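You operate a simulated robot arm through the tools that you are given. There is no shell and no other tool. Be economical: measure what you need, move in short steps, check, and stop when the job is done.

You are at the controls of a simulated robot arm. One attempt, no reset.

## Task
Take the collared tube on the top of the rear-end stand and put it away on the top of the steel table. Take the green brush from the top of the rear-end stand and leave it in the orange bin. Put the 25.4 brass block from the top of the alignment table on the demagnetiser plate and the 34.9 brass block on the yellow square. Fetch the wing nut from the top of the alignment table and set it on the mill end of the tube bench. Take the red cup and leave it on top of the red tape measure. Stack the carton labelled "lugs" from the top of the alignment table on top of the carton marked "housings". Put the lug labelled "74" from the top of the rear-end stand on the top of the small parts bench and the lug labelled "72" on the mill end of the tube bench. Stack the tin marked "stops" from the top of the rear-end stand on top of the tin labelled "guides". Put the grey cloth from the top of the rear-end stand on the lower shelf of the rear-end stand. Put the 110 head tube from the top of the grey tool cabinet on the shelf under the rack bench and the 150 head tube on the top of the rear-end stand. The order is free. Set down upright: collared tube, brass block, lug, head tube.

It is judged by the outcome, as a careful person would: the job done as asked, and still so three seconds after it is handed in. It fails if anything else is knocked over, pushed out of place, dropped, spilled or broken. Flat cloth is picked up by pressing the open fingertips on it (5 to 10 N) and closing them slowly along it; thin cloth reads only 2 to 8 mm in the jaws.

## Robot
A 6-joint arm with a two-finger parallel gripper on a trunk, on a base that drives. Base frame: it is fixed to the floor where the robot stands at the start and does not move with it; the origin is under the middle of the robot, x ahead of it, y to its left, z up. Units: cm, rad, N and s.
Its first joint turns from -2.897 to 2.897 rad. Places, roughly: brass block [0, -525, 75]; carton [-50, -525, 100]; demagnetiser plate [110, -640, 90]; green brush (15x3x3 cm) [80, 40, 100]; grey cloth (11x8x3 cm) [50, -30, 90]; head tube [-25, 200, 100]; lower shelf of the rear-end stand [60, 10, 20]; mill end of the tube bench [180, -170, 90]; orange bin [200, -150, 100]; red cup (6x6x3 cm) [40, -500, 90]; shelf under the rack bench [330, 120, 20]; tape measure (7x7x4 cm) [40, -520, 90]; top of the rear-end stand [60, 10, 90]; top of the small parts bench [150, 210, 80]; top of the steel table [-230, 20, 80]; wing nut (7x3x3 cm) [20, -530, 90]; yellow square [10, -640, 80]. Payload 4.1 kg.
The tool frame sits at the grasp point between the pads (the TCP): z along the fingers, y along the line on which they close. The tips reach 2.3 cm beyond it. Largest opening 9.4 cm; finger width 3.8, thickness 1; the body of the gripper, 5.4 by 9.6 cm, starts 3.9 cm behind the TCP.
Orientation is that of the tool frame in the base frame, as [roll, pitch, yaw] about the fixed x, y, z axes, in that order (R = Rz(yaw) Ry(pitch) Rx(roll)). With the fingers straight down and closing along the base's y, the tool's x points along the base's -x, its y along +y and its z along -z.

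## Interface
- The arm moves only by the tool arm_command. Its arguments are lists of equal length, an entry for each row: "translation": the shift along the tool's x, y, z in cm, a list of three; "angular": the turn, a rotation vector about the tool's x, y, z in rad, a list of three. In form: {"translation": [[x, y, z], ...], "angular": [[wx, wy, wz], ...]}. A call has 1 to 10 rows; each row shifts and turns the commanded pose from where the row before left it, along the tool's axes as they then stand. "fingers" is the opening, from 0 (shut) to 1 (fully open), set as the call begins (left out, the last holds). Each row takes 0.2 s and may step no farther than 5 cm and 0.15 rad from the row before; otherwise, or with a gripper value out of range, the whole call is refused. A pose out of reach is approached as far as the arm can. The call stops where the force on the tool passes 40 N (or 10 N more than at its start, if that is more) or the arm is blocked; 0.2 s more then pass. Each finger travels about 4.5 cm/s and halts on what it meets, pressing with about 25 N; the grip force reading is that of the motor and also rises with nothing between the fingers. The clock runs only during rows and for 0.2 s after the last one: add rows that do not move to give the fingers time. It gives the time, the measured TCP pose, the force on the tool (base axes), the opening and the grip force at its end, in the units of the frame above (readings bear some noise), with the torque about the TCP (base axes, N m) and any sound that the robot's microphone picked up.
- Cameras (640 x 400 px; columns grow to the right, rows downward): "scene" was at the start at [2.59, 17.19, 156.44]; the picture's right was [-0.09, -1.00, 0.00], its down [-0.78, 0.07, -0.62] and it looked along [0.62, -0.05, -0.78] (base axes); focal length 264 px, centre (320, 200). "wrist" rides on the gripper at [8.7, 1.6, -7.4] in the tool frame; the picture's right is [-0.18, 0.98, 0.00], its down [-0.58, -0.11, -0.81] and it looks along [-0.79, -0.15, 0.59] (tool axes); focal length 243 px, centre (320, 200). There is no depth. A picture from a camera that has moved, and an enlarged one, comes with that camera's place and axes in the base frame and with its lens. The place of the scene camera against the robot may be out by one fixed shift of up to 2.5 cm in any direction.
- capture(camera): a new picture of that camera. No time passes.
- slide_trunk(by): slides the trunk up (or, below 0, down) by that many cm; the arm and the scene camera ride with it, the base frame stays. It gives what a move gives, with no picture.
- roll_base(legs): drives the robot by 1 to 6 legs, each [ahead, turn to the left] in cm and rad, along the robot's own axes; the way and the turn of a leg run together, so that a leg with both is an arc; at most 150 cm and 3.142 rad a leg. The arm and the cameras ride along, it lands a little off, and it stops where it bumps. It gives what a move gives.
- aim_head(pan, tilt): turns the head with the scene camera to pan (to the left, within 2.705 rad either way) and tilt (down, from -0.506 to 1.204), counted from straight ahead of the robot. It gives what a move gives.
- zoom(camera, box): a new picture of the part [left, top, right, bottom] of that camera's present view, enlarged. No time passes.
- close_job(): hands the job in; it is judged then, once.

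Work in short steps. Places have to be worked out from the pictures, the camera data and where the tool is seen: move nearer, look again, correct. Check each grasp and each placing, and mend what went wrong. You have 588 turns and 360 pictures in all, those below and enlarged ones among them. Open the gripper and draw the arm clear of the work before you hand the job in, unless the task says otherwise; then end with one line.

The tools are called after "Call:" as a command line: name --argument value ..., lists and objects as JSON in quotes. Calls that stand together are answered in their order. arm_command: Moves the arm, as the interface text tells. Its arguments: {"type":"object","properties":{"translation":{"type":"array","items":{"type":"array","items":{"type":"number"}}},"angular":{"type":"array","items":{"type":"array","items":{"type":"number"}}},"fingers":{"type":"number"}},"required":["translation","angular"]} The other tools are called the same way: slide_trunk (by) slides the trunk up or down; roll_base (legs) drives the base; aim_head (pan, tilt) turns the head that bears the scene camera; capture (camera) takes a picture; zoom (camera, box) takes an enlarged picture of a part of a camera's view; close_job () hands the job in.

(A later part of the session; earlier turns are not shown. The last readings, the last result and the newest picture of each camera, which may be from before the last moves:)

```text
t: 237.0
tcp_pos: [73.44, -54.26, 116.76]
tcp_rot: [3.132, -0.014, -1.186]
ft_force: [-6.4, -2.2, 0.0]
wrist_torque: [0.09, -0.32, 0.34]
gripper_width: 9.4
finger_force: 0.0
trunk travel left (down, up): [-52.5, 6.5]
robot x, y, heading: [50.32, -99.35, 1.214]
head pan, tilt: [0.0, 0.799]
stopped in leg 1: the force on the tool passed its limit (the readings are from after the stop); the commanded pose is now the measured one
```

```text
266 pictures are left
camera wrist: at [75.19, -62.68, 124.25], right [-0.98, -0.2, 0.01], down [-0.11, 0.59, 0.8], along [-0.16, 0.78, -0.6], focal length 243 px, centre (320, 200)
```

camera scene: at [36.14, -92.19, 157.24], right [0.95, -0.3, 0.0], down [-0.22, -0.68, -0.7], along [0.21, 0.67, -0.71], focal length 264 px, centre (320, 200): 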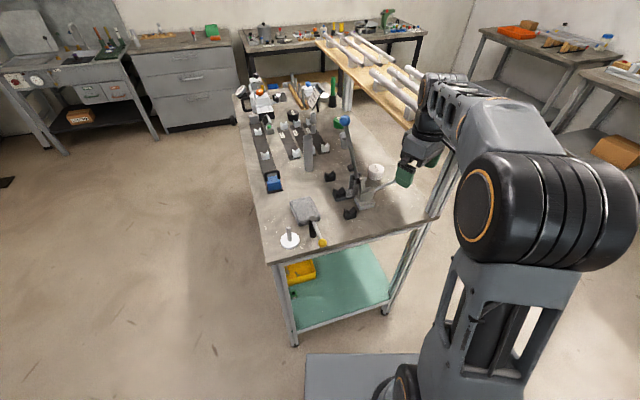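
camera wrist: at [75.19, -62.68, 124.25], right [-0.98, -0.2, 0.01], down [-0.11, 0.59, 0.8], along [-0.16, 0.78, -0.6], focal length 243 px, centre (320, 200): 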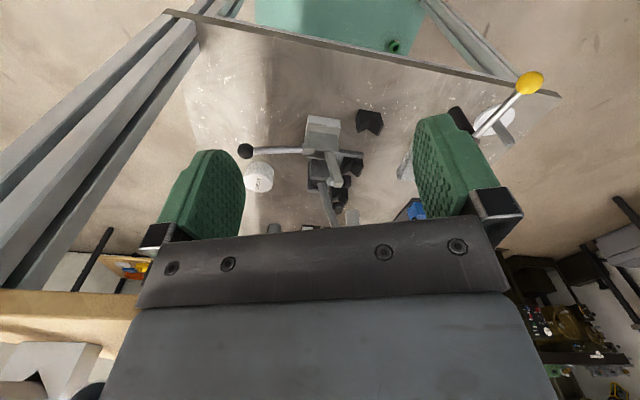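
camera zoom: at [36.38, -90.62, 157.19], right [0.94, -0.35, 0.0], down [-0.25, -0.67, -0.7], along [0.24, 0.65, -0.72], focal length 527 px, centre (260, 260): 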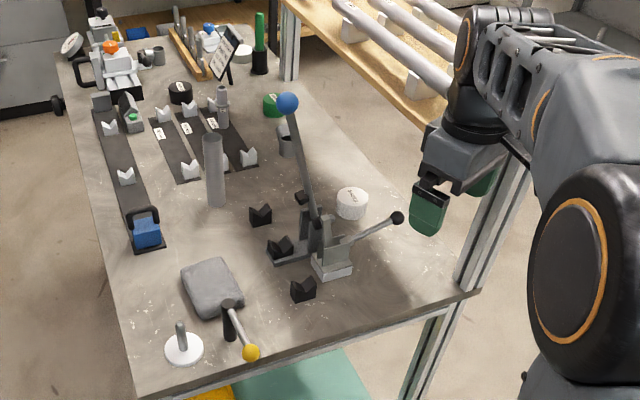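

The stand has an overhead shelf with bars at the back (z≈115) and posts; the arm is close to it. I back straight away.

Call:
roll_base --legs '[[-25, 0]]'

Call:
capture --camera "scene"

Call:
capture --camera "wrist"

```text
t: 238.8
tcp_pos: [64.77, -77.23, 116.7]
tcp_rot: [3.135, -0.011, -1.183]
ft_force: [-0.9, 0.8, 0.3]
wrist_torque: [0.02, -0.02, -0.01]
gripper_width: 9.41
finger_force: 0.1
trunk travel left (down, up): [-52.5, 6.5]
robot x, y, heading: [41.57, -122.59, 1.219]
head pan, tilt: [0.0, 0.799]
```

```text
265 pictures are left
camera scene: at [27.85, -113.79, 157.21], right [0.94, -0.35, 0.0], down [-0.25, -0.67, -0.7], along [0.24, 0.65, -0.72], focal length 264 px, centre (320, 200)
```

scene: 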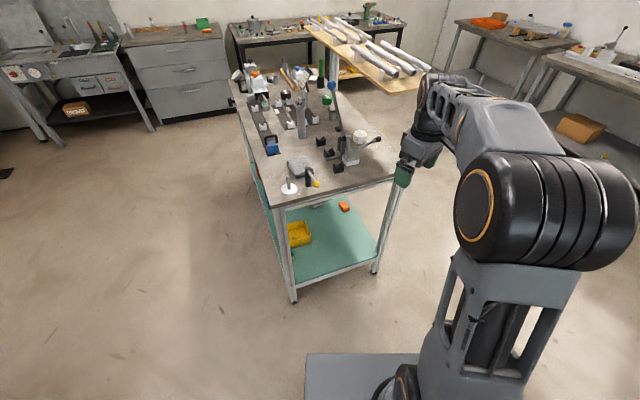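

```text
264 pictures are left
camera wrist: at [66.53, -85.69, 124.24], right [-0.98, -0.2, 0.01], down [-0.12, 0.59, 0.8], along [-0.16, 0.78, -0.6], focal length 243 px, centre (320, 200)
```

wrist: 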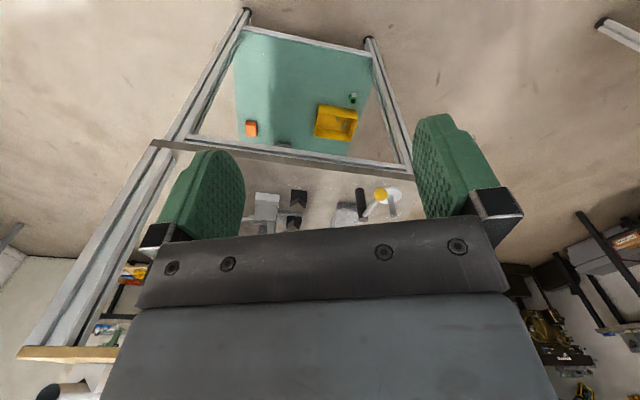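

Clear. I zoom in on the overhead bars to check none was disturbed.

Call:
zoom --camera "scene" --box '[220, 0, 450, 200]'

Call:
zoom --camera "wrist" --box '[0, 120, 200, 400]'

```text
2.00 times, centred on (335, 100) of scene
camera zoom: at [27.85, -113.79, 157.21], right [0.94, -0.35, 0.0], down [-0.25, -0.67, -0.7], along [0.24, 0.65, -0.72], focal length 527 px, centre (290, 400)
```

zoom: 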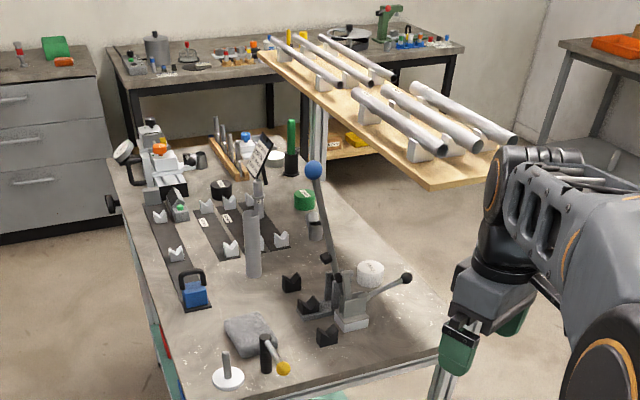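

```text
1.43 times, centred on (100, 260) of wrist
camera zoom: at [66.53, -85.69, 124.24], right [-0.98, -0.2, 0.01], down [-0.12, 0.59, 0.8], along [-0.16, 0.78, -0.6], focal length 347 px, centre (634, 114)
```

zoom: 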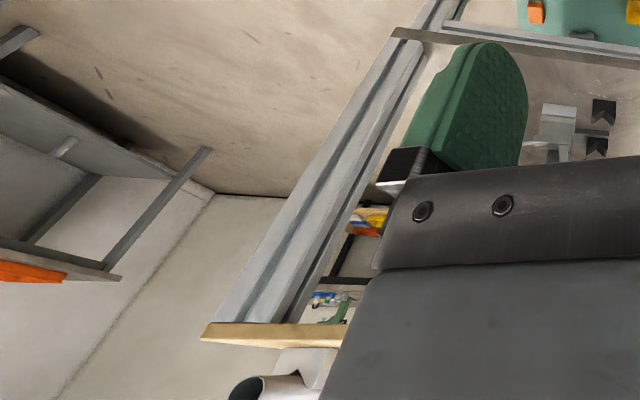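

Bars are fine. From here the yellow lever is in the way, so I'll instead rotate the pad by 90° from the front, then regrasp it with a tilted tool. Drive back to the front at y≈-30.

Call:
roll_base --legs '[[0, 1.92], [50, 0], [0, -1.571], [92, 0], [0, -1.571]]'

Call:
aim_head --pan 0 --tilt 0.9

Call:
capture --camera "scene"

Call:
capture --camera "wrist"

```text
t: 247.8
tcp_pos: [-56.19, -104.24, 116.9]
tcp_rot: [3.138, -0.01, 0.465]
ft_force: [0.6, -0.1, -0.4]
wrist_torque: [0.01, 0.02, 0.02]
gripper_width: 9.41
finger_force: 0.0
trunk travel left (down, up): [-52.5, 6.5]
robot x, y, heading: [-9.16, -123.5, 2.86]
head pan, tilt: [0.0, 0.799]
stopped in leg 3: the robot was blocked; the commanded pose is now the measured one
```

```text
t: 248.5
tcp_pos: [-56.14, -104.1, 116.83]
tcp_rot: [3.139, -0.013, 0.459]
ft_force: [-0.3, 0.8, 0.1]
wrist_torque: [-0.04, 0.02, 0.0]
gripper_width: 9.4
finger_force: 0.0
trunk travel left (down, up): [-52.5, 6.5]
robot x, y, heading: [-9.46, -123.66, 2.851]
head pan, tilt: [0.0, 0.901]
```

```text
261 pictures are left
camera scene: at [-14.5, -138.78, 156.32], right [0.28, 0.96, 0.01], down [0.75, -0.22, -0.62], along [-0.59, 0.18, -0.78], focal length 264 px, centre (320, 200)
```

scene: 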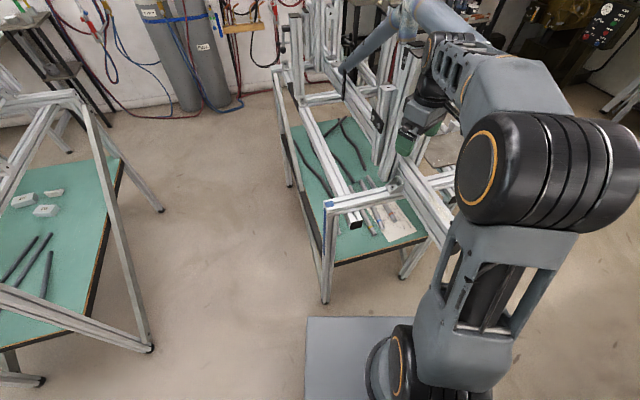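

```text
260 pictures are left
camera wrist: at [-47.91, -101.77, 124.36], right [0.27, -0.96, 0.0], down [-0.58, -0.16, 0.8], along [-0.77, -0.22, -0.6], focal length 243 px, centre (320, 200)
```

wrist: 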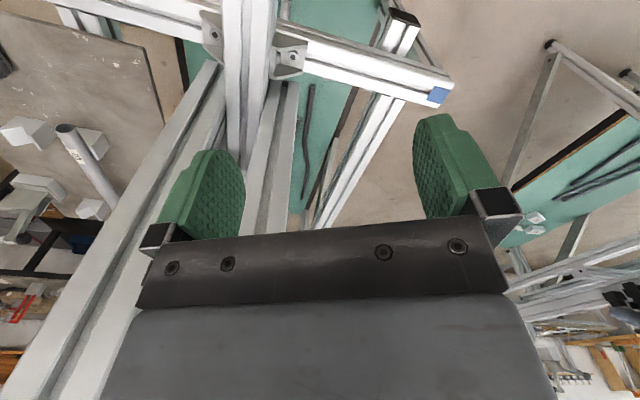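

A frame jig at x≈-60 blocked the turning arm. I back 15 cm along the heading, then turn and drive diagonally.

Call:
roll_base --legs '[[-16, 0]]'

Call:
capture --camera "scene"

```text
t: 249.9
tcp_pos: [-40.94, -108.16, 116.89]
tcp_rot: [3.135, -0.007, 0.46]
ft_force: [-0.8, 0.1, 0.2]
wrist_torque: [0.01, 0.02, 0.0]
gripper_width: 9.41
finger_force: 0.0
trunk travel left (down, up): [-52.5, 6.5]
robot x, y, heading: [5.74, -128.05, 2.85]
head pan, tilt: [0.0, 0.901]
```

```text
259 pictures are left
camera scene: at [0.95, -142.45, 156.42], right [0.29, 0.96, 0.0], down [0.75, -0.23, -0.62], along [-0.6, 0.18, -0.78], focal length 264 px, centre (320, 200)
```

scene: 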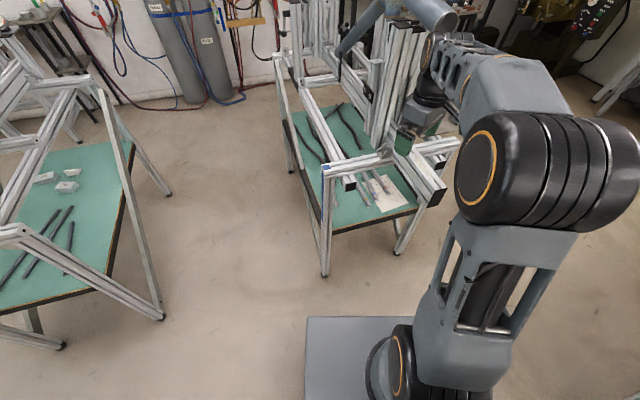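

Jig intact. Continue: turn right and drive to the stand's front.

Call:
roll_base --legs '[[0, -1.1], [98, 0], [0, -1.75]]'

Call:
capture --camera "scene"

```text
t: 261.9
tcp_pos: [38.86, -38.52, 116.7]
tcp_rot: [3.132, -0.008, -2.395]
ft_force: [-0.8, -0.5, -0.4]
wrist_torque: [-0.03, 0.0, 0.01]
gripper_width: 9.39
finger_force: 0.0
trunk travel left (down, up): [-52.5, 6.5]
robot x, y, heading: [-11.63, -33.07, -0.005]
head pan, tilt: [0.0, 0.901]
```

```text
258 pictures are left
camera scene: at [-9.22, -14.9, 156.41], right [0.0, -1.0, 0.0], down [-0.78, 0.0, -0.62], along [0.62, 0.0, -0.78], focal length 264 px, centre (320, 200)
```

scene: 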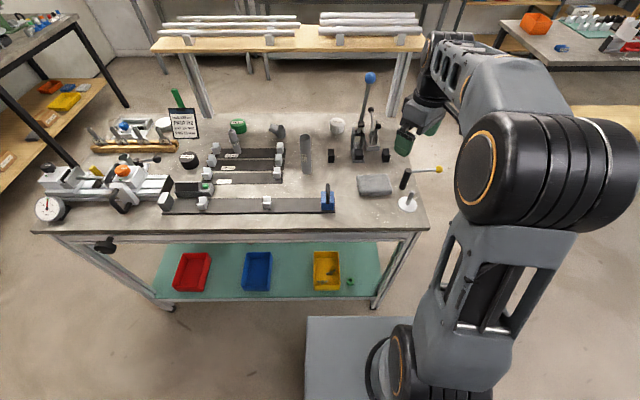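

I move over the pad, aligning yaw to -1.507 as before.

Call:
arm_command --translation '[[-3.2, -1.15, 0], [-3.2, -1.15, 0], [-3.2, -1.15, 0], [0, 0, 2], [0, 0, 2], [0, 0, 2], [0, 0, 2], [0, 0, 2], [0, 0, 2]]' --angular '[[0, 0, 0], [0, 0, 0], [0, 0, 0], [0, 0, -0.148], [0, 0, -0.148], [0, 0, -0.148], [0, 0, -0.148], [0, 0, -0.148], [0, 0, -0.148]]'

Call:
capture --camera "wrist"

```text
t: 263.9
tcp_pos: [48.09, -34.38, 104.63]
tcp_rot: [3.132, 0.002, -1.504]
ft_force: [0.2, 0.0, -0.3]
wrist_torque: [0.0, -0.01, -0.01]
gripper_width: 9.39
finger_force: 0.1
trunk travel left (down, up): [-52.5, 6.5]
robot x, y, heading: [-11.87, -32.69, -0.007]
head pan, tilt: [0.0, 0.901]
```

```text
257 pictures are left
camera wrist: at [47.11, -43.12, 112.07], right [-0.99, 0.12, 0.01], down [0.08, 0.59, 0.81], along [0.09, 0.8, -0.59], focal length 243 px, centre (320, 200)
```

wrist: 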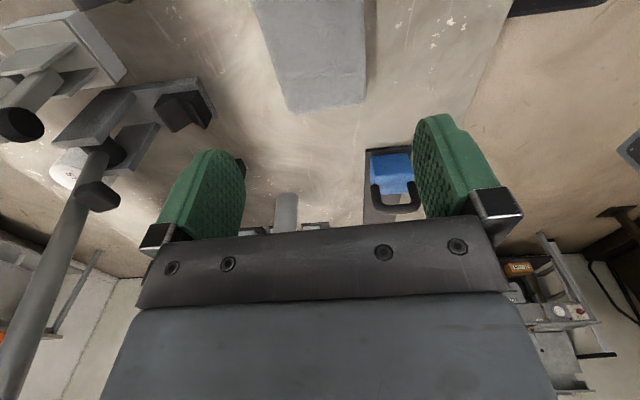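

Aligned. Descend around the pad and close.

Call:
arm_command --translation '[[0.3, 0, 4], [0, 0, 4], [0, 0, 3], [0, 0, 1.5], [0, 0, 1]]' --angular '[[0.009, 0, 0], [0, 0, 0], [0, 0, 0], [0, 0, 0], [0, 0, 0]]'

Call:
arm_command --translation '[[0, 0, 0.2], [0, 0, 0], [0, 0, 0], [0, 0, 0]]' --angular '[[0, 0, 0], [0, 0, 0], [0, 0, 0], [0, 0, 0]]' --fingers 0

Call:
arm_command --translation '[[0, 0, -3], [0, 0, -3], [0, 0, -2]]' --angular '[[0, 0, 0], [0, 0, 0], [0, 0, 0]]'

Call:
capture --camera "wrist"

```text
t: 265.1
tcp_pos: [47.82, -34.84, 91.12]
tcp_rot: [3.14, 0.0, -1.507]
ft_force: [0.2, -0.3, 0.9]
wrist_torque: [-0.02, 0.02, 0.0]
gripper_width: 9.39
finger_force: 0.1
trunk travel left (down, up): [-52.5, 6.5]
robot x, y, heading: [-11.97, -32.72, -0.003]
head pan, tilt: [0.0, 0.901]
```

```text
t: 266.1
tcp_pos: [47.98, -34.79, 90.91]
tcp_rot: [3.141, 0.0, -1.505]
ft_force: [0.3, -1.5, 8.2]
wrist_torque: [0.03, 0.17, 0.03]
gripper_width: 7.9
finger_force: 25.0
trunk travel left (down, up): [-52.5, 6.5]
robot x, y, heading: [-12.01, -32.42, -0.004]
head pan, tilt: [0.0, 0.901]
```

```text
t: 266.9
tcp_pos: [47.87, -34.82, 99.11]
tcp_rot: [3.14, 0.001, -1.505]
ft_force: [0.9, 0.5, -0.1]
wrist_torque: [0.0, 0.01, 0.0]
gripper_width: 7.91
finger_force: 25.1
trunk travel left (down, up): [-52.5, 6.5]
robot x, y, heading: [-12.0, -32.65, -0.004]
head pan, tilt: [0.0, 0.901]
```

```text
256 pictures are left
camera wrist: at [46.83, -43.57, 106.54], right [-0.99, 0.12, 0.0], down [0.07, 0.59, 0.81], along [0.1, 0.8, -0.59], focal length 243 px, centre (320, 200)
```

wrist: 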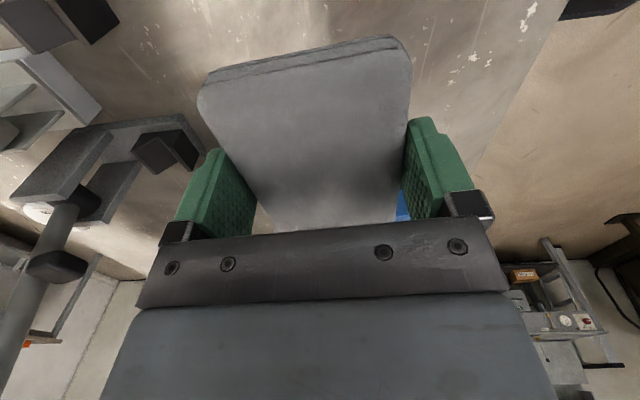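

Pad lifted. I shift +y 2.5 cm, rotate it 90°, and set it down.

Call:
arm_command --translation '[[-2.5, 1.5, 0], [0, 0, 0], [0, 0, 0], [0, 0, 0], [0, 0, 0], [0, 0, 0], [0, 0, 0], [0, 0, 0], [0, 0, 0], [0, 0, 0]]' --angular '[[0, 0, 0.13], [0, 0, 0.15], [0, 0, 0.15], [0, 0, 0.15], [0, 0, 0.15], [0, 0, 0.15], [0, 0, 0.15], [0, 0, 0.15], [0, 0, 0.15], [0, 0, 0.15]]'

Call:
arm_command --translation '[[0, 0, 3], [0, 0, 3], [0, 0, 1], [0, 0, 0.5]]' --angular '[[0, 0, 0.09], [0, 0, 0], [0, 0, 0], [0, 0, 0]]'

Call:
capture --camera "wrist"

```text
t: 269.1
tcp_pos: [46.35, -32.32, 99.01]
tcp_rot: [3.14, -0.003, -2.988]
ft_force: [-0.8, -0.3, -0.6]
wrist_torque: [-0.01, -0.01, 0.02]
gripper_width: 7.94
finger_force: 25.1
trunk travel left (down, up): [-52.5, 6.5]
robot x, y, heading: [-12.24, -32.71, -0.006]
head pan, tilt: [0.0, 0.901]
```

```text
t: 270.1
tcp_pos: [46.24, -32.43, 91.62]
tcp_rot: [3.14, -0.001, -3.075]
ft_force: [0.0, 0.3, 0.3]
wrist_torque: [0.02, -0.03, 0.01]
gripper_width: 7.94
finger_force: 25.2
trunk travel left (down, up): [-52.5, 6.5]
robot x, y, heading: [-11.65, -32.34, -0.003]
head pan, tilt: [0.0, 0.901]
```

```text
255 pictures are left
camera wrist: at [37.56, -31.33, 98.92], right [0.12, 0.99, 0.0], down [0.59, -0.07, 0.81], along [0.8, -0.1, -0.59], focal length 243 px, centre (320, 200)
```

wrist: 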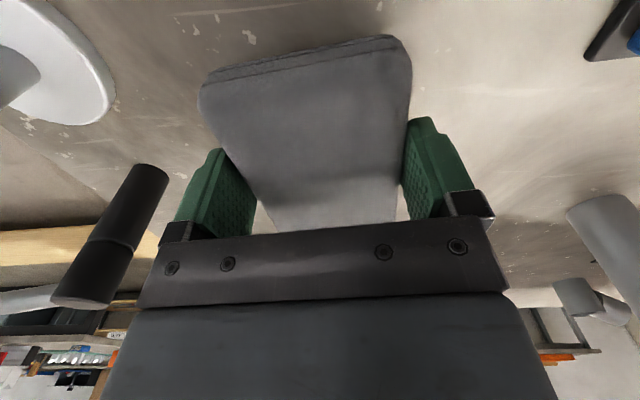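

Set down, open, and tilt in place (TCP z≈91.5) to 0.6 rad.

Call:
arm_command --translation '[[0, 0, 0.4], [0, 0, 0.2]]' --angular '[[0, 0, 0], [0, 0, 0]]'

Call:
arm_command --translation '[[0, 0, 0], [0, 0, 0], [0, 0, 0], [0, 0, -0.5], [0, 0, 0], [0, 0, 0], [0, 0, 0], [0, 0, 0]]' --angular '[[0, 0, 0], [0, 0, 0], [0, 0, 0], [0, 0, 0], [0, -0.15, 0], [0, -0.15, 0], [0, -0.15, 0], [0, -0.15, 0]]' --fingers 1

Call:
capture --camera "wrist"

```text
t: 270.8
tcp_pos: [46.5, -32.44, 91.06]
tcp_rot: [3.14, -0.001, -3.076]
ft_force: [-1.2, 0.1, 5.9]
wrist_torque: [0.07, -0.14, 0.01]
gripper_width: 7.92
finger_force: 25.0
trunk travel left (down, up): [-52.5, 6.5]
robot x, y, heading: [-11.93, -32.55, -0.006]
head pan, tilt: [0.0, 0.901]
```

```text
t: 272.6
tcp_pos: [46.36, -32.11, 91.43]
tcp_rot: [3.123, 0.539, -3.074]
ft_force: [0.2, -1.2, -0.2]
wrist_torque: [-0.01, -0.01, -0.01]
gripper_width: 9.39
finger_force: 0.0
out of reach, approached as far as the arm can: row 8
trunk travel left (down, up): [-52.5, 6.5]
robot x, y, heading: [-11.94, -32.59, -0.001]
head pan, tilt: [0.0, 0.901]
```

```text
254 pictures are left
camera wrist: at [34.99, -31.29, 93.33], right [0.08, 0.99, 0.11], down [0.09, -0.12, 0.99], along [0.99, -0.07, -0.1], focal length 243 px, centre (320, 200)
```

wrist: 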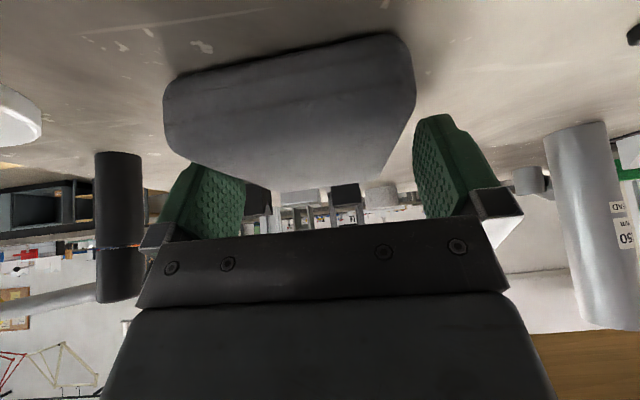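

Tilt ≈0.54 achieved. Close on the pad and lift slightly.

Call:
arm_command --translation '[[0, 0, 0], [0, 0, 0], [0, 0, 0], [0, 0, 0]]' --angular '[[0, 0, 0], [0, 0, 0], [0, 0, 0], [0, 0, 0]]' --fingers 0

Call:
arm_command --translation '[[-1.54, 0, -2.57], [-1.54, 0, -2.57], [-1.54, 0, -2.57], [-1.54, 0, -2.57]]' --angular '[[0, 0, 0], [0, 0, 0], [0, 0, 0], [0, 0, 0]]'

Call:
capture --camera "wrist"

```text
t: 273.6
tcp_pos: [46.38, -31.98, 91.45]
tcp_rot: [3.121, 0.539, -3.074]
ft_force: [-0.7, -1.4, 0.0]
wrist_torque: [-0.06, -0.02, -0.07]
gripper_width: 7.96
finger_force: 25.2
trunk travel left (down, up): [-52.5, 6.5]
robot x, y, heading: [-12.22, -32.69, -0.006]
head pan, tilt: [0.0, 0.901]
```

```text
t: 274.6
tcp_pos: [46.39, -32.32, 103.4]
tcp_rot: [3.121, 0.538, -3.077]
ft_force: [-0.1, 0.0, 0.1]
wrist_torque: [-0.01, -0.02, 0.0]
gripper_width: 7.93
finger_force: 25.1
trunk travel left (down, up): [-52.5, 6.5]
robot x, y, heading: [-11.38, -32.66, -0.004]
head pan, tilt: [0.0, 0.901]
```

```text
253 pictures are left
camera wrist: at [34.94, -31.46, 105.36], right [0.08, 0.99, 0.11], down [0.1, -0.12, 0.99], along [0.99, -0.07, -0.11], focal length 243 px, centre (320, 200)
```

wrist: 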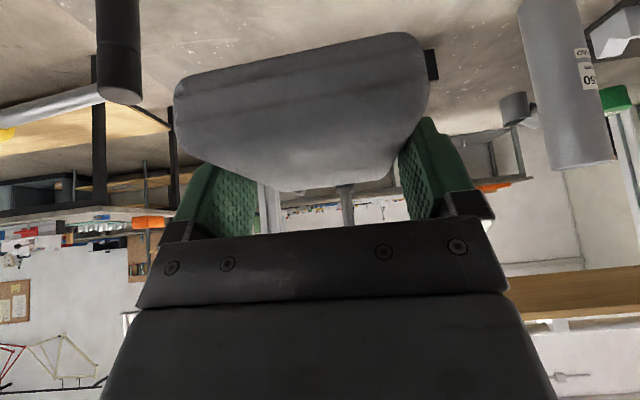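

Pad held flat with a tilted hand. I raise it and shift the robot to y≈0, facing the shelf gap between the blue and yellow bins.

Call:
arm_command --translation '[[-1.54, 0, -2.57], [-1.54, 0, -2.57], [-1.54, 0, -2.57], [-1.54, 0, -2.57]]' --angular '[[0, 0, 0], [0, 0, 0], [0, 0, 0], [0, 0, 0]]'

Call:
roll_base --legs '[[-9, 0], [0, 1.575], [32, 0], [0, -1.57], [-25, 0]]'

Call:
slide_trunk --by -40

Call:
capture --camera "scene"

```text
t: 275.6
tcp_pos: [46.56, -32.44, 115.56]
tcp_rot: [3.12, 0.538, -3.074]
ft_force: [-0.8, -0.6, -0.6]
wrist_torque: [0.01, 0.01, 0.04]
gripper_width: 7.92
finger_force: 25.0
trunk travel left (down, up): [-52.5, 6.5]
robot x, y, heading: [-12.26, -32.67, -0.001]
head pan, tilt: [0.0, 0.901]
```

```text
t: 287.5
tcp_pos: [11.79, -0.23, 115.42]
tcp_rot: [3.12, 0.539, -3.067]
ft_force: [-0.5, 0.4, -0.7]
wrist_torque: [-0.02, 0.01, 0.01]
gripper_width: 7.93
finger_force: 25.4
trunk travel left (down, up): [-52.5, 6.5]
robot x, y, heading: [-46.2, -1.0, 0.006]
head pan, tilt: [0.0, 0.901]
```

```text
t: 291.3
tcp_pos: [11.93, -0.19, 75.51]
tcp_rot: [3.12, 0.537, -3.066]
ft_force: [0.2, 0.3, -0.8]
wrist_torque: [-0.02, -0.03, -0.01]
gripper_width: 7.92
finger_force: 25.4
trunk travel left (down, up): [-12.5, 46.5]
robot x, y, heading: [-46.57, -0.82, 0.007]
head pan, tilt: [0.0, 0.901]
```

```text
252 pictures are left
camera scene: at [-43.94, 16.82, 116.42], right [0.01, -1.0, 0.0], down [-0.78, 0.0, -0.62], along [0.62, 0.0, -0.78], focal length 264 px, centre (320, 200)
```

scene: 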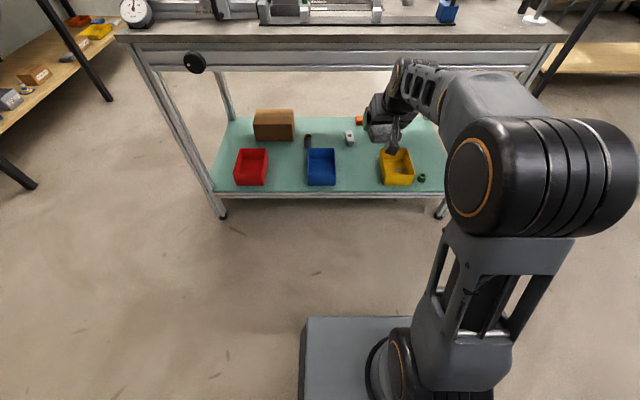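

I see the gap between the blue and yellow bins at y≈-1.5 (bins ≈22 cm apart). Lower the trunk fully and the hand to z≈34, then drive in.

Call:
slide_trunk --by -12

Call:
arm_command --translation '[[2.05, 0, 3.43], [2.05, 0, 3.43], [2.05, 0, 3.43], [2.05, 0, 3.43], [2.05, 0, 3.43], [2.05, 0, 3.43], [2.05, 0, 3.43]]' --angular '[[0, 0, 0], [0, 0, 0], [0, 0, 0], [0, 0, 0], [0, 0, 0], [0, 0, 0], [0, 0, 0]]'

Call:
capture --camera "scene"

Call:
capture --camera "wrist"

```text
t: 292.8
tcp_pos: [11.98, -0.18, 63.47]
tcp_rot: [3.122, 0.537, -3.066]
ft_force: [0.4, -0.4, 0.7]
wrist_torque: [0.01, 0.0, -0.02]
gripper_width: 7.93
finger_force: 24.7
trunk travel left (down, up): [-0.5, 58.5]
robot x, y, heading: [-46.35, -0.62, 0.007]
head pan, tilt: [0.0, 0.901]
```

```text
t: 294.4
tcp_pos: [11.76, 0.43, 35.09]
tcp_rot: [-3.106, 0.53, -2.95]
ft_force: [0.4, -0.8, 0.5]
wrist_torque: [0.04, 0.06, -0.11]
gripper_width: 7.95
finger_force: 25.4
trunk travel left (down, up): [-0.5, 58.5]
robot x, y, heading: [-46.37, -1.01, 0.002]
head pan, tilt: [0.0, 0.901]
```

```text
251 pictures are left
camera scene: at [-43.96, 16.82, 104.42], right [0.01, -1.0, 0.0], down [-0.78, 0.0, -0.62], along [0.62, 0.0, -0.78], focal length 264 px, centre (320, 200)
```

scene: 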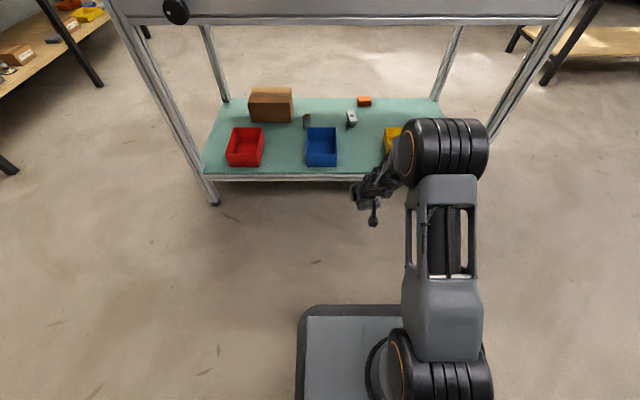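

```text
250 pictures are left
camera wrist: at [0.3, 0.1, 37.11], right [-0.01, 1.0, 0.06], down [0.11, -0.06, 0.99], along [0.99, 0.02, -0.11], focal length 243 px, centre (320, 200)
```

wrist: 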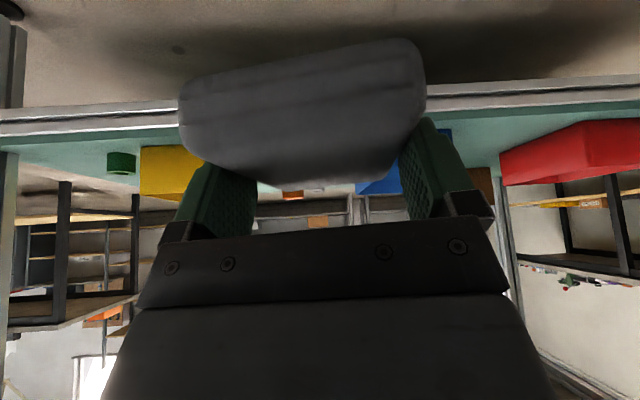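

The gap centre is y≈-2.5; I shift the hand 2.5 cm to the right and drive in 31 cm.

Call:
arm_command --translation '[[0, -1.3, 0], [0, -1.3, 0]]' --angular '[[0, 0, 0], [0, 0, 0]]'

Call:
roll_base --legs '[[20, 0]]'

Call:
capture --camera "wrist"

Call:
capture --camera "scene"

```text
t: 295.0
tcp_pos: [11.97, -2.39, 35.19]
tcp_rot: [3.12, 0.538, -3.067]
ft_force: [-0.2, -0.7, -0.6]
wrist_torque: [0.01, -0.01, 0.0]
gripper_width: 7.92
finger_force: 24.8
trunk travel left (down, up): [-0.5, 58.5]
robot x, y, heading: [-46.36, -1.08, 0.005]
head pan, tilt: [0.0, 0.901]
```

```text
t: 296.6
tcp_pos: [32.01, -2.11, 35.34]
tcp_rot: [3.12, 0.537, -3.063]
ft_force: [-0.1, -1.1, -1.4]
wrist_torque: [-0.01, 0.03, 0.01]
gripper_width: 7.91
finger_force: 25.3
trunk travel left (down, up): [-0.5, 58.5]
robot x, y, heading: [-26.51, -0.68, 0.01]
head pan, tilt: [0.0, 0.901]
```

```text
249 pictures are left
camera wrist: at [20.59, -1.48, 37.29], right [0.07, 0.99, 0.11], down [0.1, -0.12, 0.99], along [0.99, -0.06, -0.1], focal length 243 px, centre (320, 200)
```

wrist: 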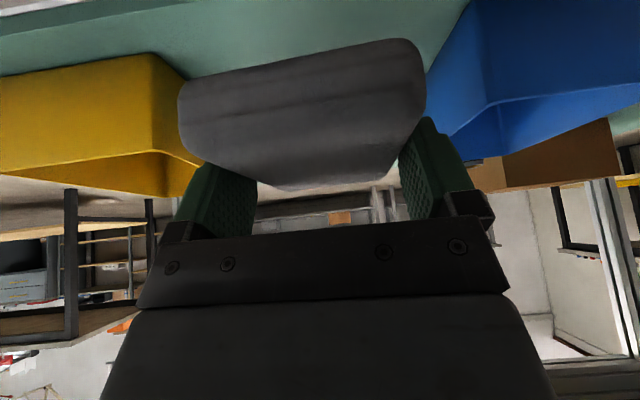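

```text
248 pictures are left
camera scene: at [-24.03, 16.96, 104.41], right [0.01, -1.0, 0.0], down [-0.78, -0.01, -0.62], along [0.62, 0.01, -0.78], focal length 264 px, centre (320, 200)
```

scene: 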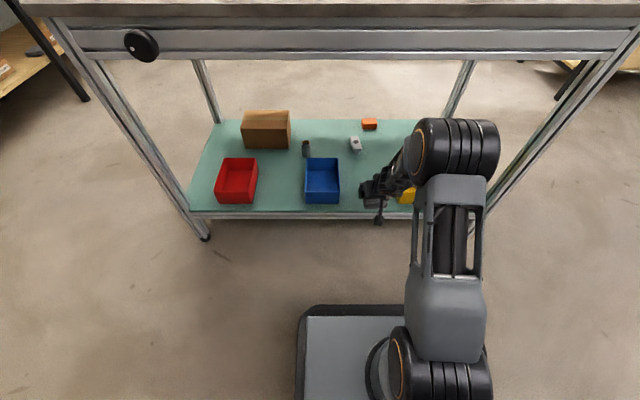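

Well centred between bins. Drive 11 cm more.

Call:
roll_base --legs '[[11, 0]]'

Call:
capture --camera "wrist"

```text
t: 297.8
tcp_pos: [42.97, -2.01, 35.3]
tcp_rot: [3.12, 0.538, -3.067]
ft_force: [0.5, -0.3, -0.2]
wrist_torque: [0.0, 0.02, 0.01]
gripper_width: 7.92
finger_force: 25.2
trunk travel left (down, up): [-0.5, 58.5]
robot x, y, heading: [-15.6, -1.06, 0.009]
head pan, tilt: [0.0, 0.901]
```

```text
247 pictures are left
camera wrist: at [31.57, -1.44, 37.29], right [0.07, 0.99, 0.11], down [0.1, -0.12, 0.99], along [0.99, -0.06, -0.1], focal length 243 px, centre (320, 200)
```

wrist: 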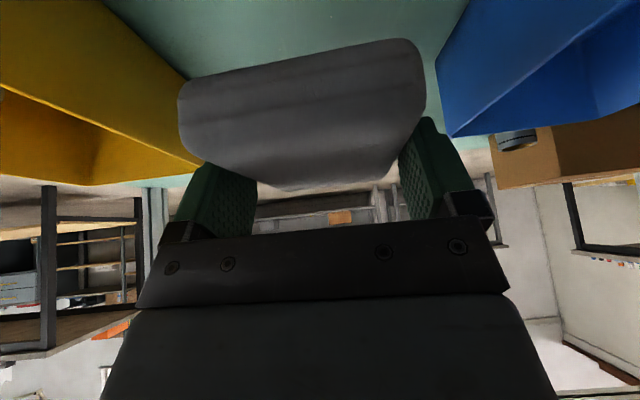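

Lower in 1 cm steps until contact.

Call:
arm_command --translation '[[0.512, 0, 0.859], [0.512, 0, 0.859], [0.512, 0, 0.859], [0.512, 0, 0.859], [0.512, 0, 0.859], [0.512, 0, 0.859]]' --angular '[[0, 0, 0], [0, 0, 0], [0, 0, 0], [0, 0, 0], [0, 0, 0], [0, 0, 0]]'

Call:
capture --camera "wrist"

```text
t: 299.2
tcp_pos: [43.06, -1.95, 29.3]
tcp_rot: [3.12, 0.538, -3.066]
ft_force: [0.4, 0.5, -0.1]
wrist_torque: [-0.03, -0.01, 0.0]
gripper_width: 7.93
finger_force: 24.6
trunk travel left (down, up): [-0.5, 58.5]
robot x, y, heading: [-15.58, -0.8, 0.008]
head pan, tilt: [0.0, 0.901]
```

```text
246 pictures are left
camera wrist: at [31.58, -1.26, 31.3], right [0.07, 0.99, 0.11], down [0.1, -0.12, 0.99], along [0.99, -0.06, -0.1], focal length 243 px, centre (320, 200)
```

wrist: 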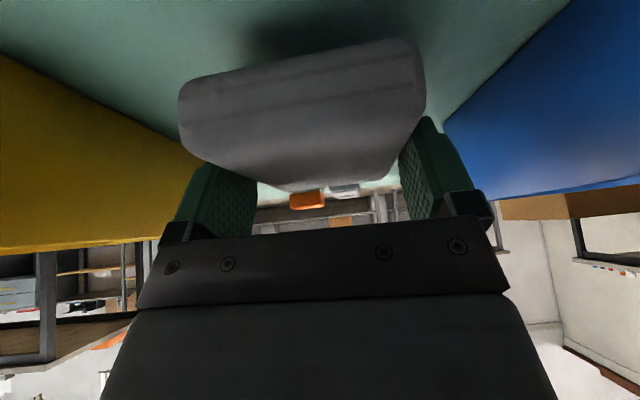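

Shadow shows the shelf is close. Smaller steps to contact.

Call:
arm_command --translation '[[0.256, 0, 0.43], [0.256, 0, 0.43], [0.256, 0, 0.43], [0.256, 0, 0.43], [0.256, 0, 0.43], [0.256, 0, 0.43]]' --angular '[[0, 0, 0], [0, 0, 0], [0, 0, 0], [0, 0, 0], [0, 0, 0], [0, 0, 0]]'

Call:
capture --camera "wrist"

```text
t: 300.6
tcp_pos: [43.03, -1.82, 26.59]
tcp_rot: [3.12, 0.545, -3.066]
ft_force: [-12.2, 1.0, 30.1]
wrist_torque: [-0.14, 0.31, -0.03]
gripper_width: 7.95
finger_force: 25.4
trunk travel left (down, up): [-0.5, 58.5]
robot x, y, heading: [-15.7, -0.68, 0.01]
head pan, tilt: [0.0, 0.901]
```

```text
245 pictures are left
camera wrist: at [31.63, -1.3, 28.56], right [0.07, 0.99, 0.11], down [0.09, -0.12, 0.99], along [0.99, -0.06, -0.1], focal length 243 px, centre (320, 200)
```

wrist: 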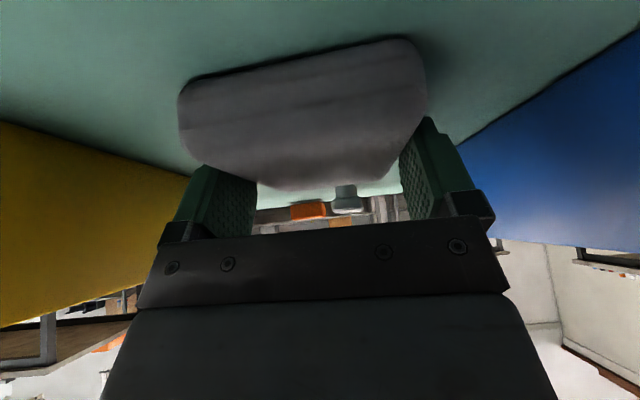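

Pad is down. Relieve, open, rise and check.

Call:
arm_command --translation '[[-0.15, 0, -0.26], [0, 0, 0]]' --angular '[[0, 0, 0], [0, 0, 0]]'

Call:
arm_command --translation '[[0, 0, 0], [0, 0, 0], [0, 0, 0], [-0.512, 0, -0.859], [-1.02, 0, -1.72], [-1.54, 0, -2.58], [-1.54, 0, -2.58]]' --angular '[[0, 0, 0], [0, 0, 0], [0, 0, 0], [0, 0, 0], [0, 0, 0], [0, 0, 0], [0, 0, 0]]' --fingers 1

Call:
capture --camera "wrist"

```text
t: 301.2
tcp_pos: [43.06, -1.86, 26.71]
tcp_rot: [3.12, 0.542, -3.064]
ft_force: [5.3, 1.4, 11.0]
wrist_torque: [-0.11, -0.68, 0.13]
gripper_width: 7.92
finger_force: 25.1
trunk travel left (down, up): [-0.5, 58.5]
robot x, y, heading: [-15.36, -0.78, 0.007]
head pan, tilt: [0.0, 0.901]
```

```text
t: 302.8
tcp_pos: [43.06, -2.15, 35.7]
tcp_rot: [3.121, 0.536, -3.065]
ft_force: [0.7, 0.3, 0.5]
wrist_torque: [0.05, 0.02, 0.03]
gripper_width: 9.38
finger_force: 0.0
trunk travel left (down, up): [-0.5, 58.5]
robot x, y, heading: [-15.44, -0.78, 0.002]
head pan, tilt: [0.0, 0.901]
```

```text
244 pictures are left
camera wrist: at [31.6, -1.46, 37.65], right [0.07, 0.99, 0.11], down [0.1, -0.12, 0.99], along [0.99, -0.06, -0.1], focal length 243 px, centre (320, 200)
```

wrist: 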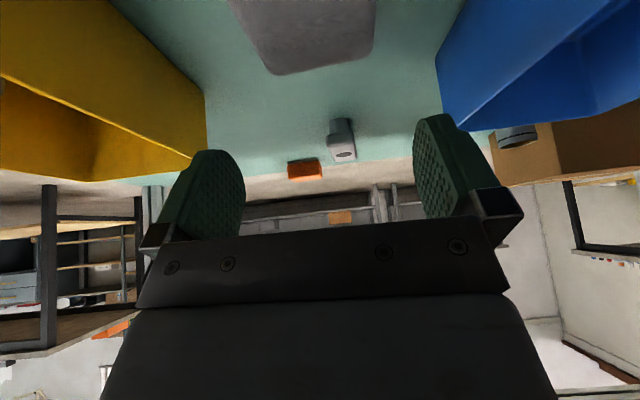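

The cloth pad rests on the lower shelf. I back out, raise trunk and arm, then go for the "stops" tin with the robot at y≈-23.

Call:
roll_base --legs '[[-31, 0]]'

Call:
slide_trunk --by 40

Call:
slide_trunk --by 12

Call:
arm_command --translation '[[-1.54, 0, -2.58], [-1.54, 0, -2.58], [-1.54, 0, -2.58], [-1.54, 0, -2.58], [-1.54, 0, -2.58], [-1.54, 0, -2.58], [-1.54, 0, -2.58]]' --angular '[[0.02, 0, 0], [0, 0, 0], [0, 0, 0], [0, 0, 0], [0, 0, 0], [0, -0.1, 0], [0, -0.11, 0]]'

Call:
roll_base --legs '[[0, -0.7], [34, 0], [0, 0.7], [12, 0]]'

Call:
capture --camera "scene"

Call:
capture --camera "wrist"

```text
t: 304.9
tcp_pos: [11.5, -2.31, 35.63]
tcp_rot: [3.122, 0.539, -3.065]
ft_force: [-0.3, 0.1, 0.1]
wrist_torque: [-0.01, 0.0, 0.01]
gripper_width: 9.41
finger_force: 0.1
trunk travel left (down, up): [-0.5, 58.5]
robot x, y, heading: [-46.81, -1.37, 0.003]
head pan, tilt: [0.0, 0.901]
```

```text
t: 308.7
tcp_pos: [11.55, -2.41, 75.64]
tcp_rot: [3.121, 0.537, -3.067]
ft_force: [0.0, -0.4, 0.4]
wrist_torque: [0.03, 0.01, 0.0]
gripper_width: 9.4
finger_force: 0.0
trunk travel left (down, up): [-40.5, 18.5]
robot x, y, heading: [-46.61, -0.87, 0.005]
head pan, tilt: [0.0, 0.901]
```

```text
t: 310.2
tcp_pos: [11.65, -2.42, 87.63]
tcp_rot: [3.119, 0.537, -3.065]
ft_force: [-0.7, 0.6, -0.5]
wrist_torque: [0.02, -0.02, 0.01]
gripper_width: 9.42
finger_force: 0.1
trunk travel left (down, up): [-52.5, 6.5]
robot x, y, heading: [-47.12, -1.09, 0.004]
head pan, tilt: [0.0, 0.901]
```

```text
t: 311.8
tcp_pos: [11.28, -2.5, 108.79]
tcp_rot: [3.141, 0.749, -3.068]
ft_force: [-0.4, 0.4, 0.3]
wrist_torque: [-0.04, -0.02, 0.0]
gripper_width: 9.41
finger_force: 0.0
trunk travel left (down, up): [-52.5, 6.5]
robot x, y, heading: [-46.53, -1.23, 0.004]
head pan, tilt: [0.0, 0.901]
```

```text
t: 318.7
tcp_pos: [49.69, -24.65, 108.59]
tcp_rot: [3.14, 0.746, -3.066]
ft_force: [0.4, -0.2, -0.5]
wrist_torque: [0.0, -0.01, 0.03]
gripper_width: 9.4
finger_force: 0.0
trunk travel left (down, up): [-52.5, 6.5]
robot x, y, heading: [-8.13, -23.32, 0.008]
head pan, tilt: [0.0, 0.901]
```

```text
243 pictures are left
camera scene: at [-6.1, -5.43, 156.41], right [0.01, -1.0, 0.0], down [-0.78, -0.01, -0.62], along [0.62, 0.0, -0.78], focal length 264 px, centre (320, 200)
```

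scene: 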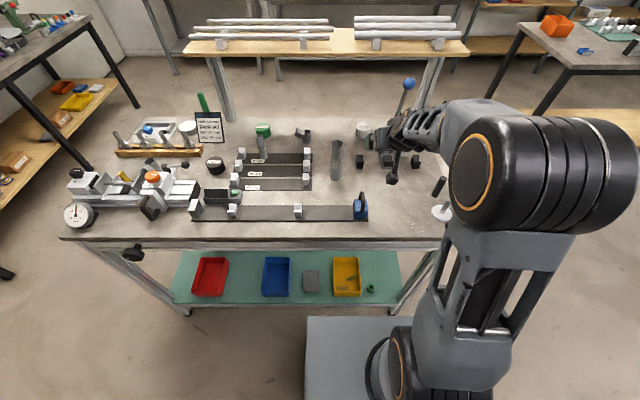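

```text
242 pictures are left
camera wrist: at [38.07, -23.91, 108.24], right [0.06, 0.99, 0.13], down [-0.11, -0.12, 0.99], along [0.99, -0.07, 0.1], focal length 243 px, centre (320, 200)
```

wrist: 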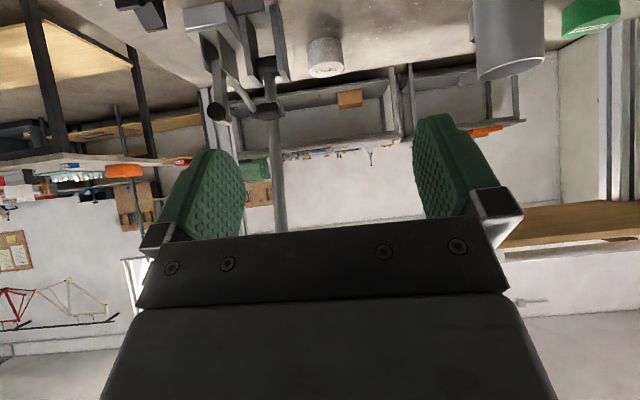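

Tin at ≈[78.6,-23.1]. I move forward above it at height in two steps.

Call:
arm_command --translation '[[-3.5, 0.25, 3.27], [-3.5, 0.25, 3.27], [-3.5, 0.25, 3.27], [-3.5, 0.25, 3.27]]' --angular '[[0, 0, 0], [0, 0, 0], [0, 0, 0], [0, 0, 0]]'

Call:
capture --camera "wrist"

Call:
capture --camera "scene"

```text
t: 319.7
tcp_pos: [68.94, -22.27, 108.67]
tcp_rot: [3.141, 0.746, -3.066]
ft_force: [0.7, -0.5, 0.5]
wrist_torque: [0.01, 0.03, 0.01]
gripper_width: 9.4
finger_force: 0.2
trunk travel left (down, up): [-52.5, 6.5]
robot x, y, heading: [-8.69, -23.22, 0.007]
head pan, tilt: [0.0, 0.901]
```

```text
241 pictures are left
camera wrist: at [57.37, -21.52, 108.16], right [0.06, 0.99, 0.12], down [-0.11, -0.12, 0.99], along [0.99, -0.07, 0.1], focal length 243 px, centre (320, 200)
```

wrist: 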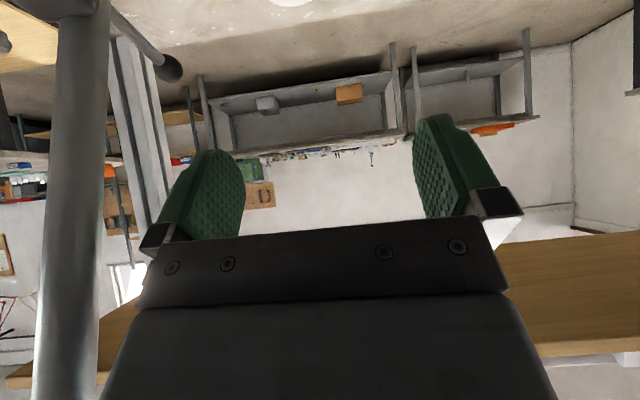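

```text
240 pictures are left
camera scene: at [-6.08, -5.42, 156.41], right [0.01, -1.0, 0.0], down [-0.78, -0.01, -0.62], along [0.62, 0.0, -0.78], focal length 264 px, centre (320, 200)
```

scene: 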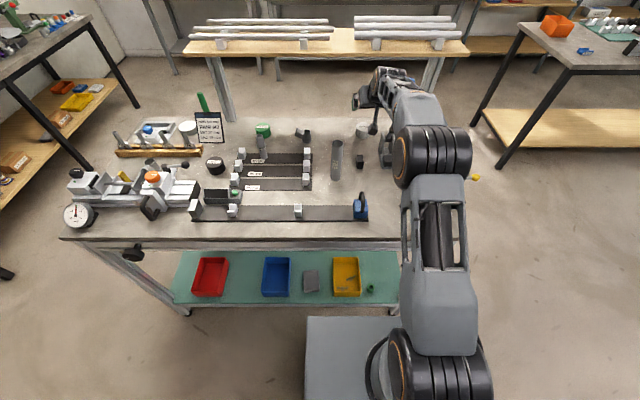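

Forward 9.5 cm and down to z≈99 for another look.

Call:
arm_command --translation '[[-3.5, -0.3, 3.27], [-3.4, -0.5, 3.2], [2.05, 0, 2.2], [2.05, 0, 2.2], [2.05, 0, 2.2]]' --angular '[[0, 0, 0], [0, 0, 0], [0, 0, 0], [0, 0, 0], [0, 0, 0]]'

Call:
capture --camera "wrist"

```text
t: 320.9
tcp_pos: [73.61, -22.5, 99.57]
tcp_rot: [-3.141, 0.748, -3.064]
ft_force: [-0.4, -0.1, 0.8]
wrist_torque: [-0.01, 0.01, 0.0]
gripper_width: 9.42
finger_force: 0.0
out of reach, approached as far as the arm can: row 2
trunk travel left (down, up): [-52.5, 6.5]
robot x, y, heading: [-8.56, -23.1, 0.005]
head pan, tilt: [0.0, 0.901]
```

```text
239 pictures are left
camera wrist: at [62.0, -21.73, 99.08], right [0.06, 0.99, 0.13], down [-0.11, -0.12, 0.99], along [0.99, -0.07, 0.11], focal length 243 px, centre (320, 200)
```

wrist: 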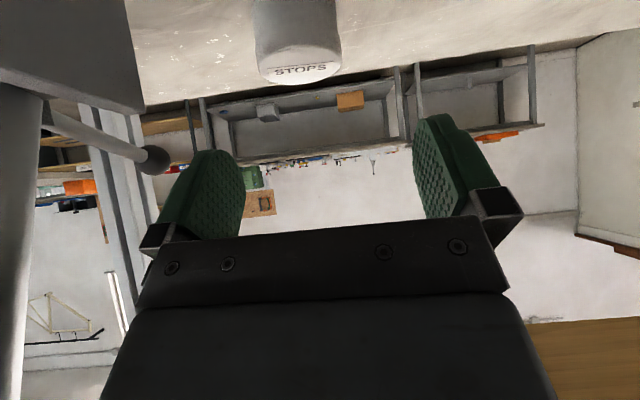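

The arm is at its reach limit; I drive 6 cm forward (base is still clear of the shelf edge) and look.

Call:
roll_base --legs '[[6, 0]]'

Call:
capture --camera "wrist"

```text
t: 321.9
tcp_pos: [79.68, -22.56, 99.44]
tcp_rot: [3.14, 0.747, -3.068]
ft_force: [0.2, 0.5, -0.3]
wrist_torque: [0.01, 0.0, -0.03]
gripper_width: 9.4
finger_force: 0.1
trunk travel left (down, up): [-52.5, 6.5]
robot x, y, heading: [-2.59, -23.19, 0.008]
head pan, tilt: [0.0, 0.901]
```

```text
238 pictures are left
camera wrist: at [68.03, -21.72, 99.05], right [0.06, 0.99, 0.13], down [-0.11, -0.12, 0.99], along [0.99, -0.07, 0.1], focal length 243 px, centre (320, 200)
```

wrist: 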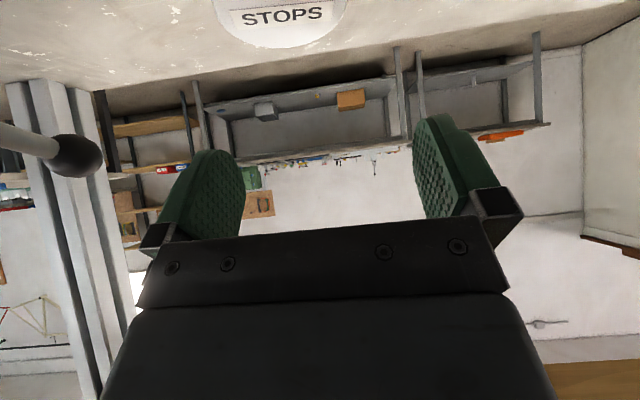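

V-block is at x≈61–65, behind the camera; tin at ≈[80,-23.3]. I shift -0.7 in y, forward 0.6, and descend gradually to z≈91.

Call:
arm_command --translation '[[-0.44, -0.7, 0.41], [1.36, 0, 1.466], [1.36, 0, 1.466], [1.02, 0, 1.1]]' --angular '[[0, 0, 0], [0, 0, 0], [0, 0, 0], [0, 0, 0]]'

Call:
capture --camera "wrist"

```text
t: 322.9
tcp_pos: [80.22, -23.2, 93.93]
tcp_rot: [3.139, 0.748, -3.066]
ft_force: [0.3, 1.0, 0.0]
wrist_torque: [-0.07, 0.0, -0.02]
gripper_width: 9.38
finger_force: 0.0
trunk travel left (down, up): [-52.5, 6.5]
robot x, y, heading: [-2.81, -23.22, 0.0]
head pan, tilt: [0.0, 0.901]
```

```text
237 pictures are left
camera wrist: at [68.67, -22.4, 93.51], right [0.06, 0.99, 0.13], down [-0.11, -0.12, 0.99], along [0.99, -0.07, 0.1], focal length 243 px, centre (320, 200)
```

wrist: 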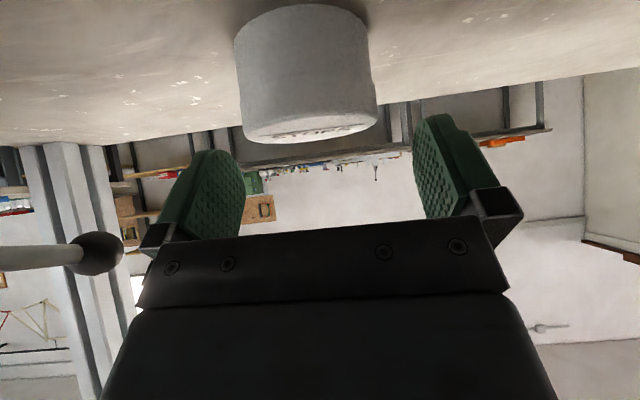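

Tin is slightly right; shift -0.5 in y, down 2.8, then close.

Call:
arm_command --translation '[[0.68, -0.5, 0.733], [0.68, 0, 0.733], [0.54, 0, 0.59]]' --angular '[[0, 0, 0], [0, 0, 0], [0, 0, 0]]'

Call:
arm_command --translation '[[0, 0, 0], [0, 0, 0], [0, 0, 0], [0, 0, 0]]' --angular '[[0, 0, 0], [0, 0, 0], [0, 0, 0], [0, 0, 0]]' --fingers 0

Call:
capture --camera "wrist"

```text
t: 323.7
tcp_pos: [80.31, -23.6, 91.08]
tcp_rot: [-3.14, 0.747, -3.068]
ft_force: [0.2, 0.2, 1.1]
wrist_torque: [0.0, 0.0, 0.0]
gripper_width: 9.41
finger_force: 0.0
trunk travel left (down, up): [-52.5, 6.5]
robot x, y, heading: [-2.38, -23.24, 0.005]
head pan, tilt: [0.0, 0.901]
```

```text
t: 324.7
tcp_pos: [80.26, -23.53, 91.21]
tcp_rot: [-3.14, 0.748, -3.066]
ft_force: [-0.3, -0.2, 0.7]
wrist_torque: [0.04, 0.02, 0.03]
gripper_width: 5.87
finger_force: 25.1
trunk travel left (down, up): [-52.5, 6.5]
robot x, y, heading: [-2.8, -23.07, 0.003]
head pan, tilt: [0.0, 0.901]
```

```text
236 pictures are left
camera wrist: at [68.68, -22.82, 90.69], right [0.06, 0.99, 0.13], down [-0.11, -0.12, 0.99], along [0.99, -0.07, 0.1], focal length 243 px, centre (320, 200)
```

wrist: 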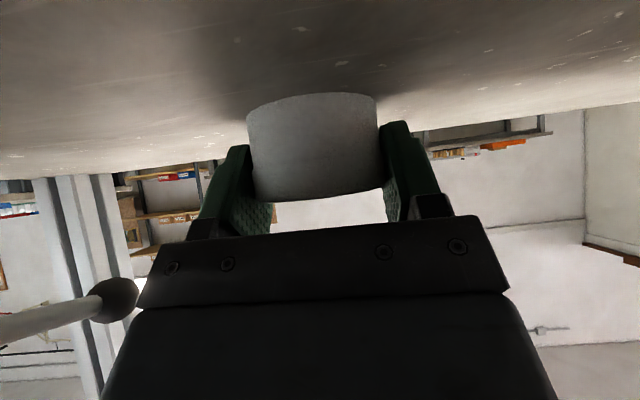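

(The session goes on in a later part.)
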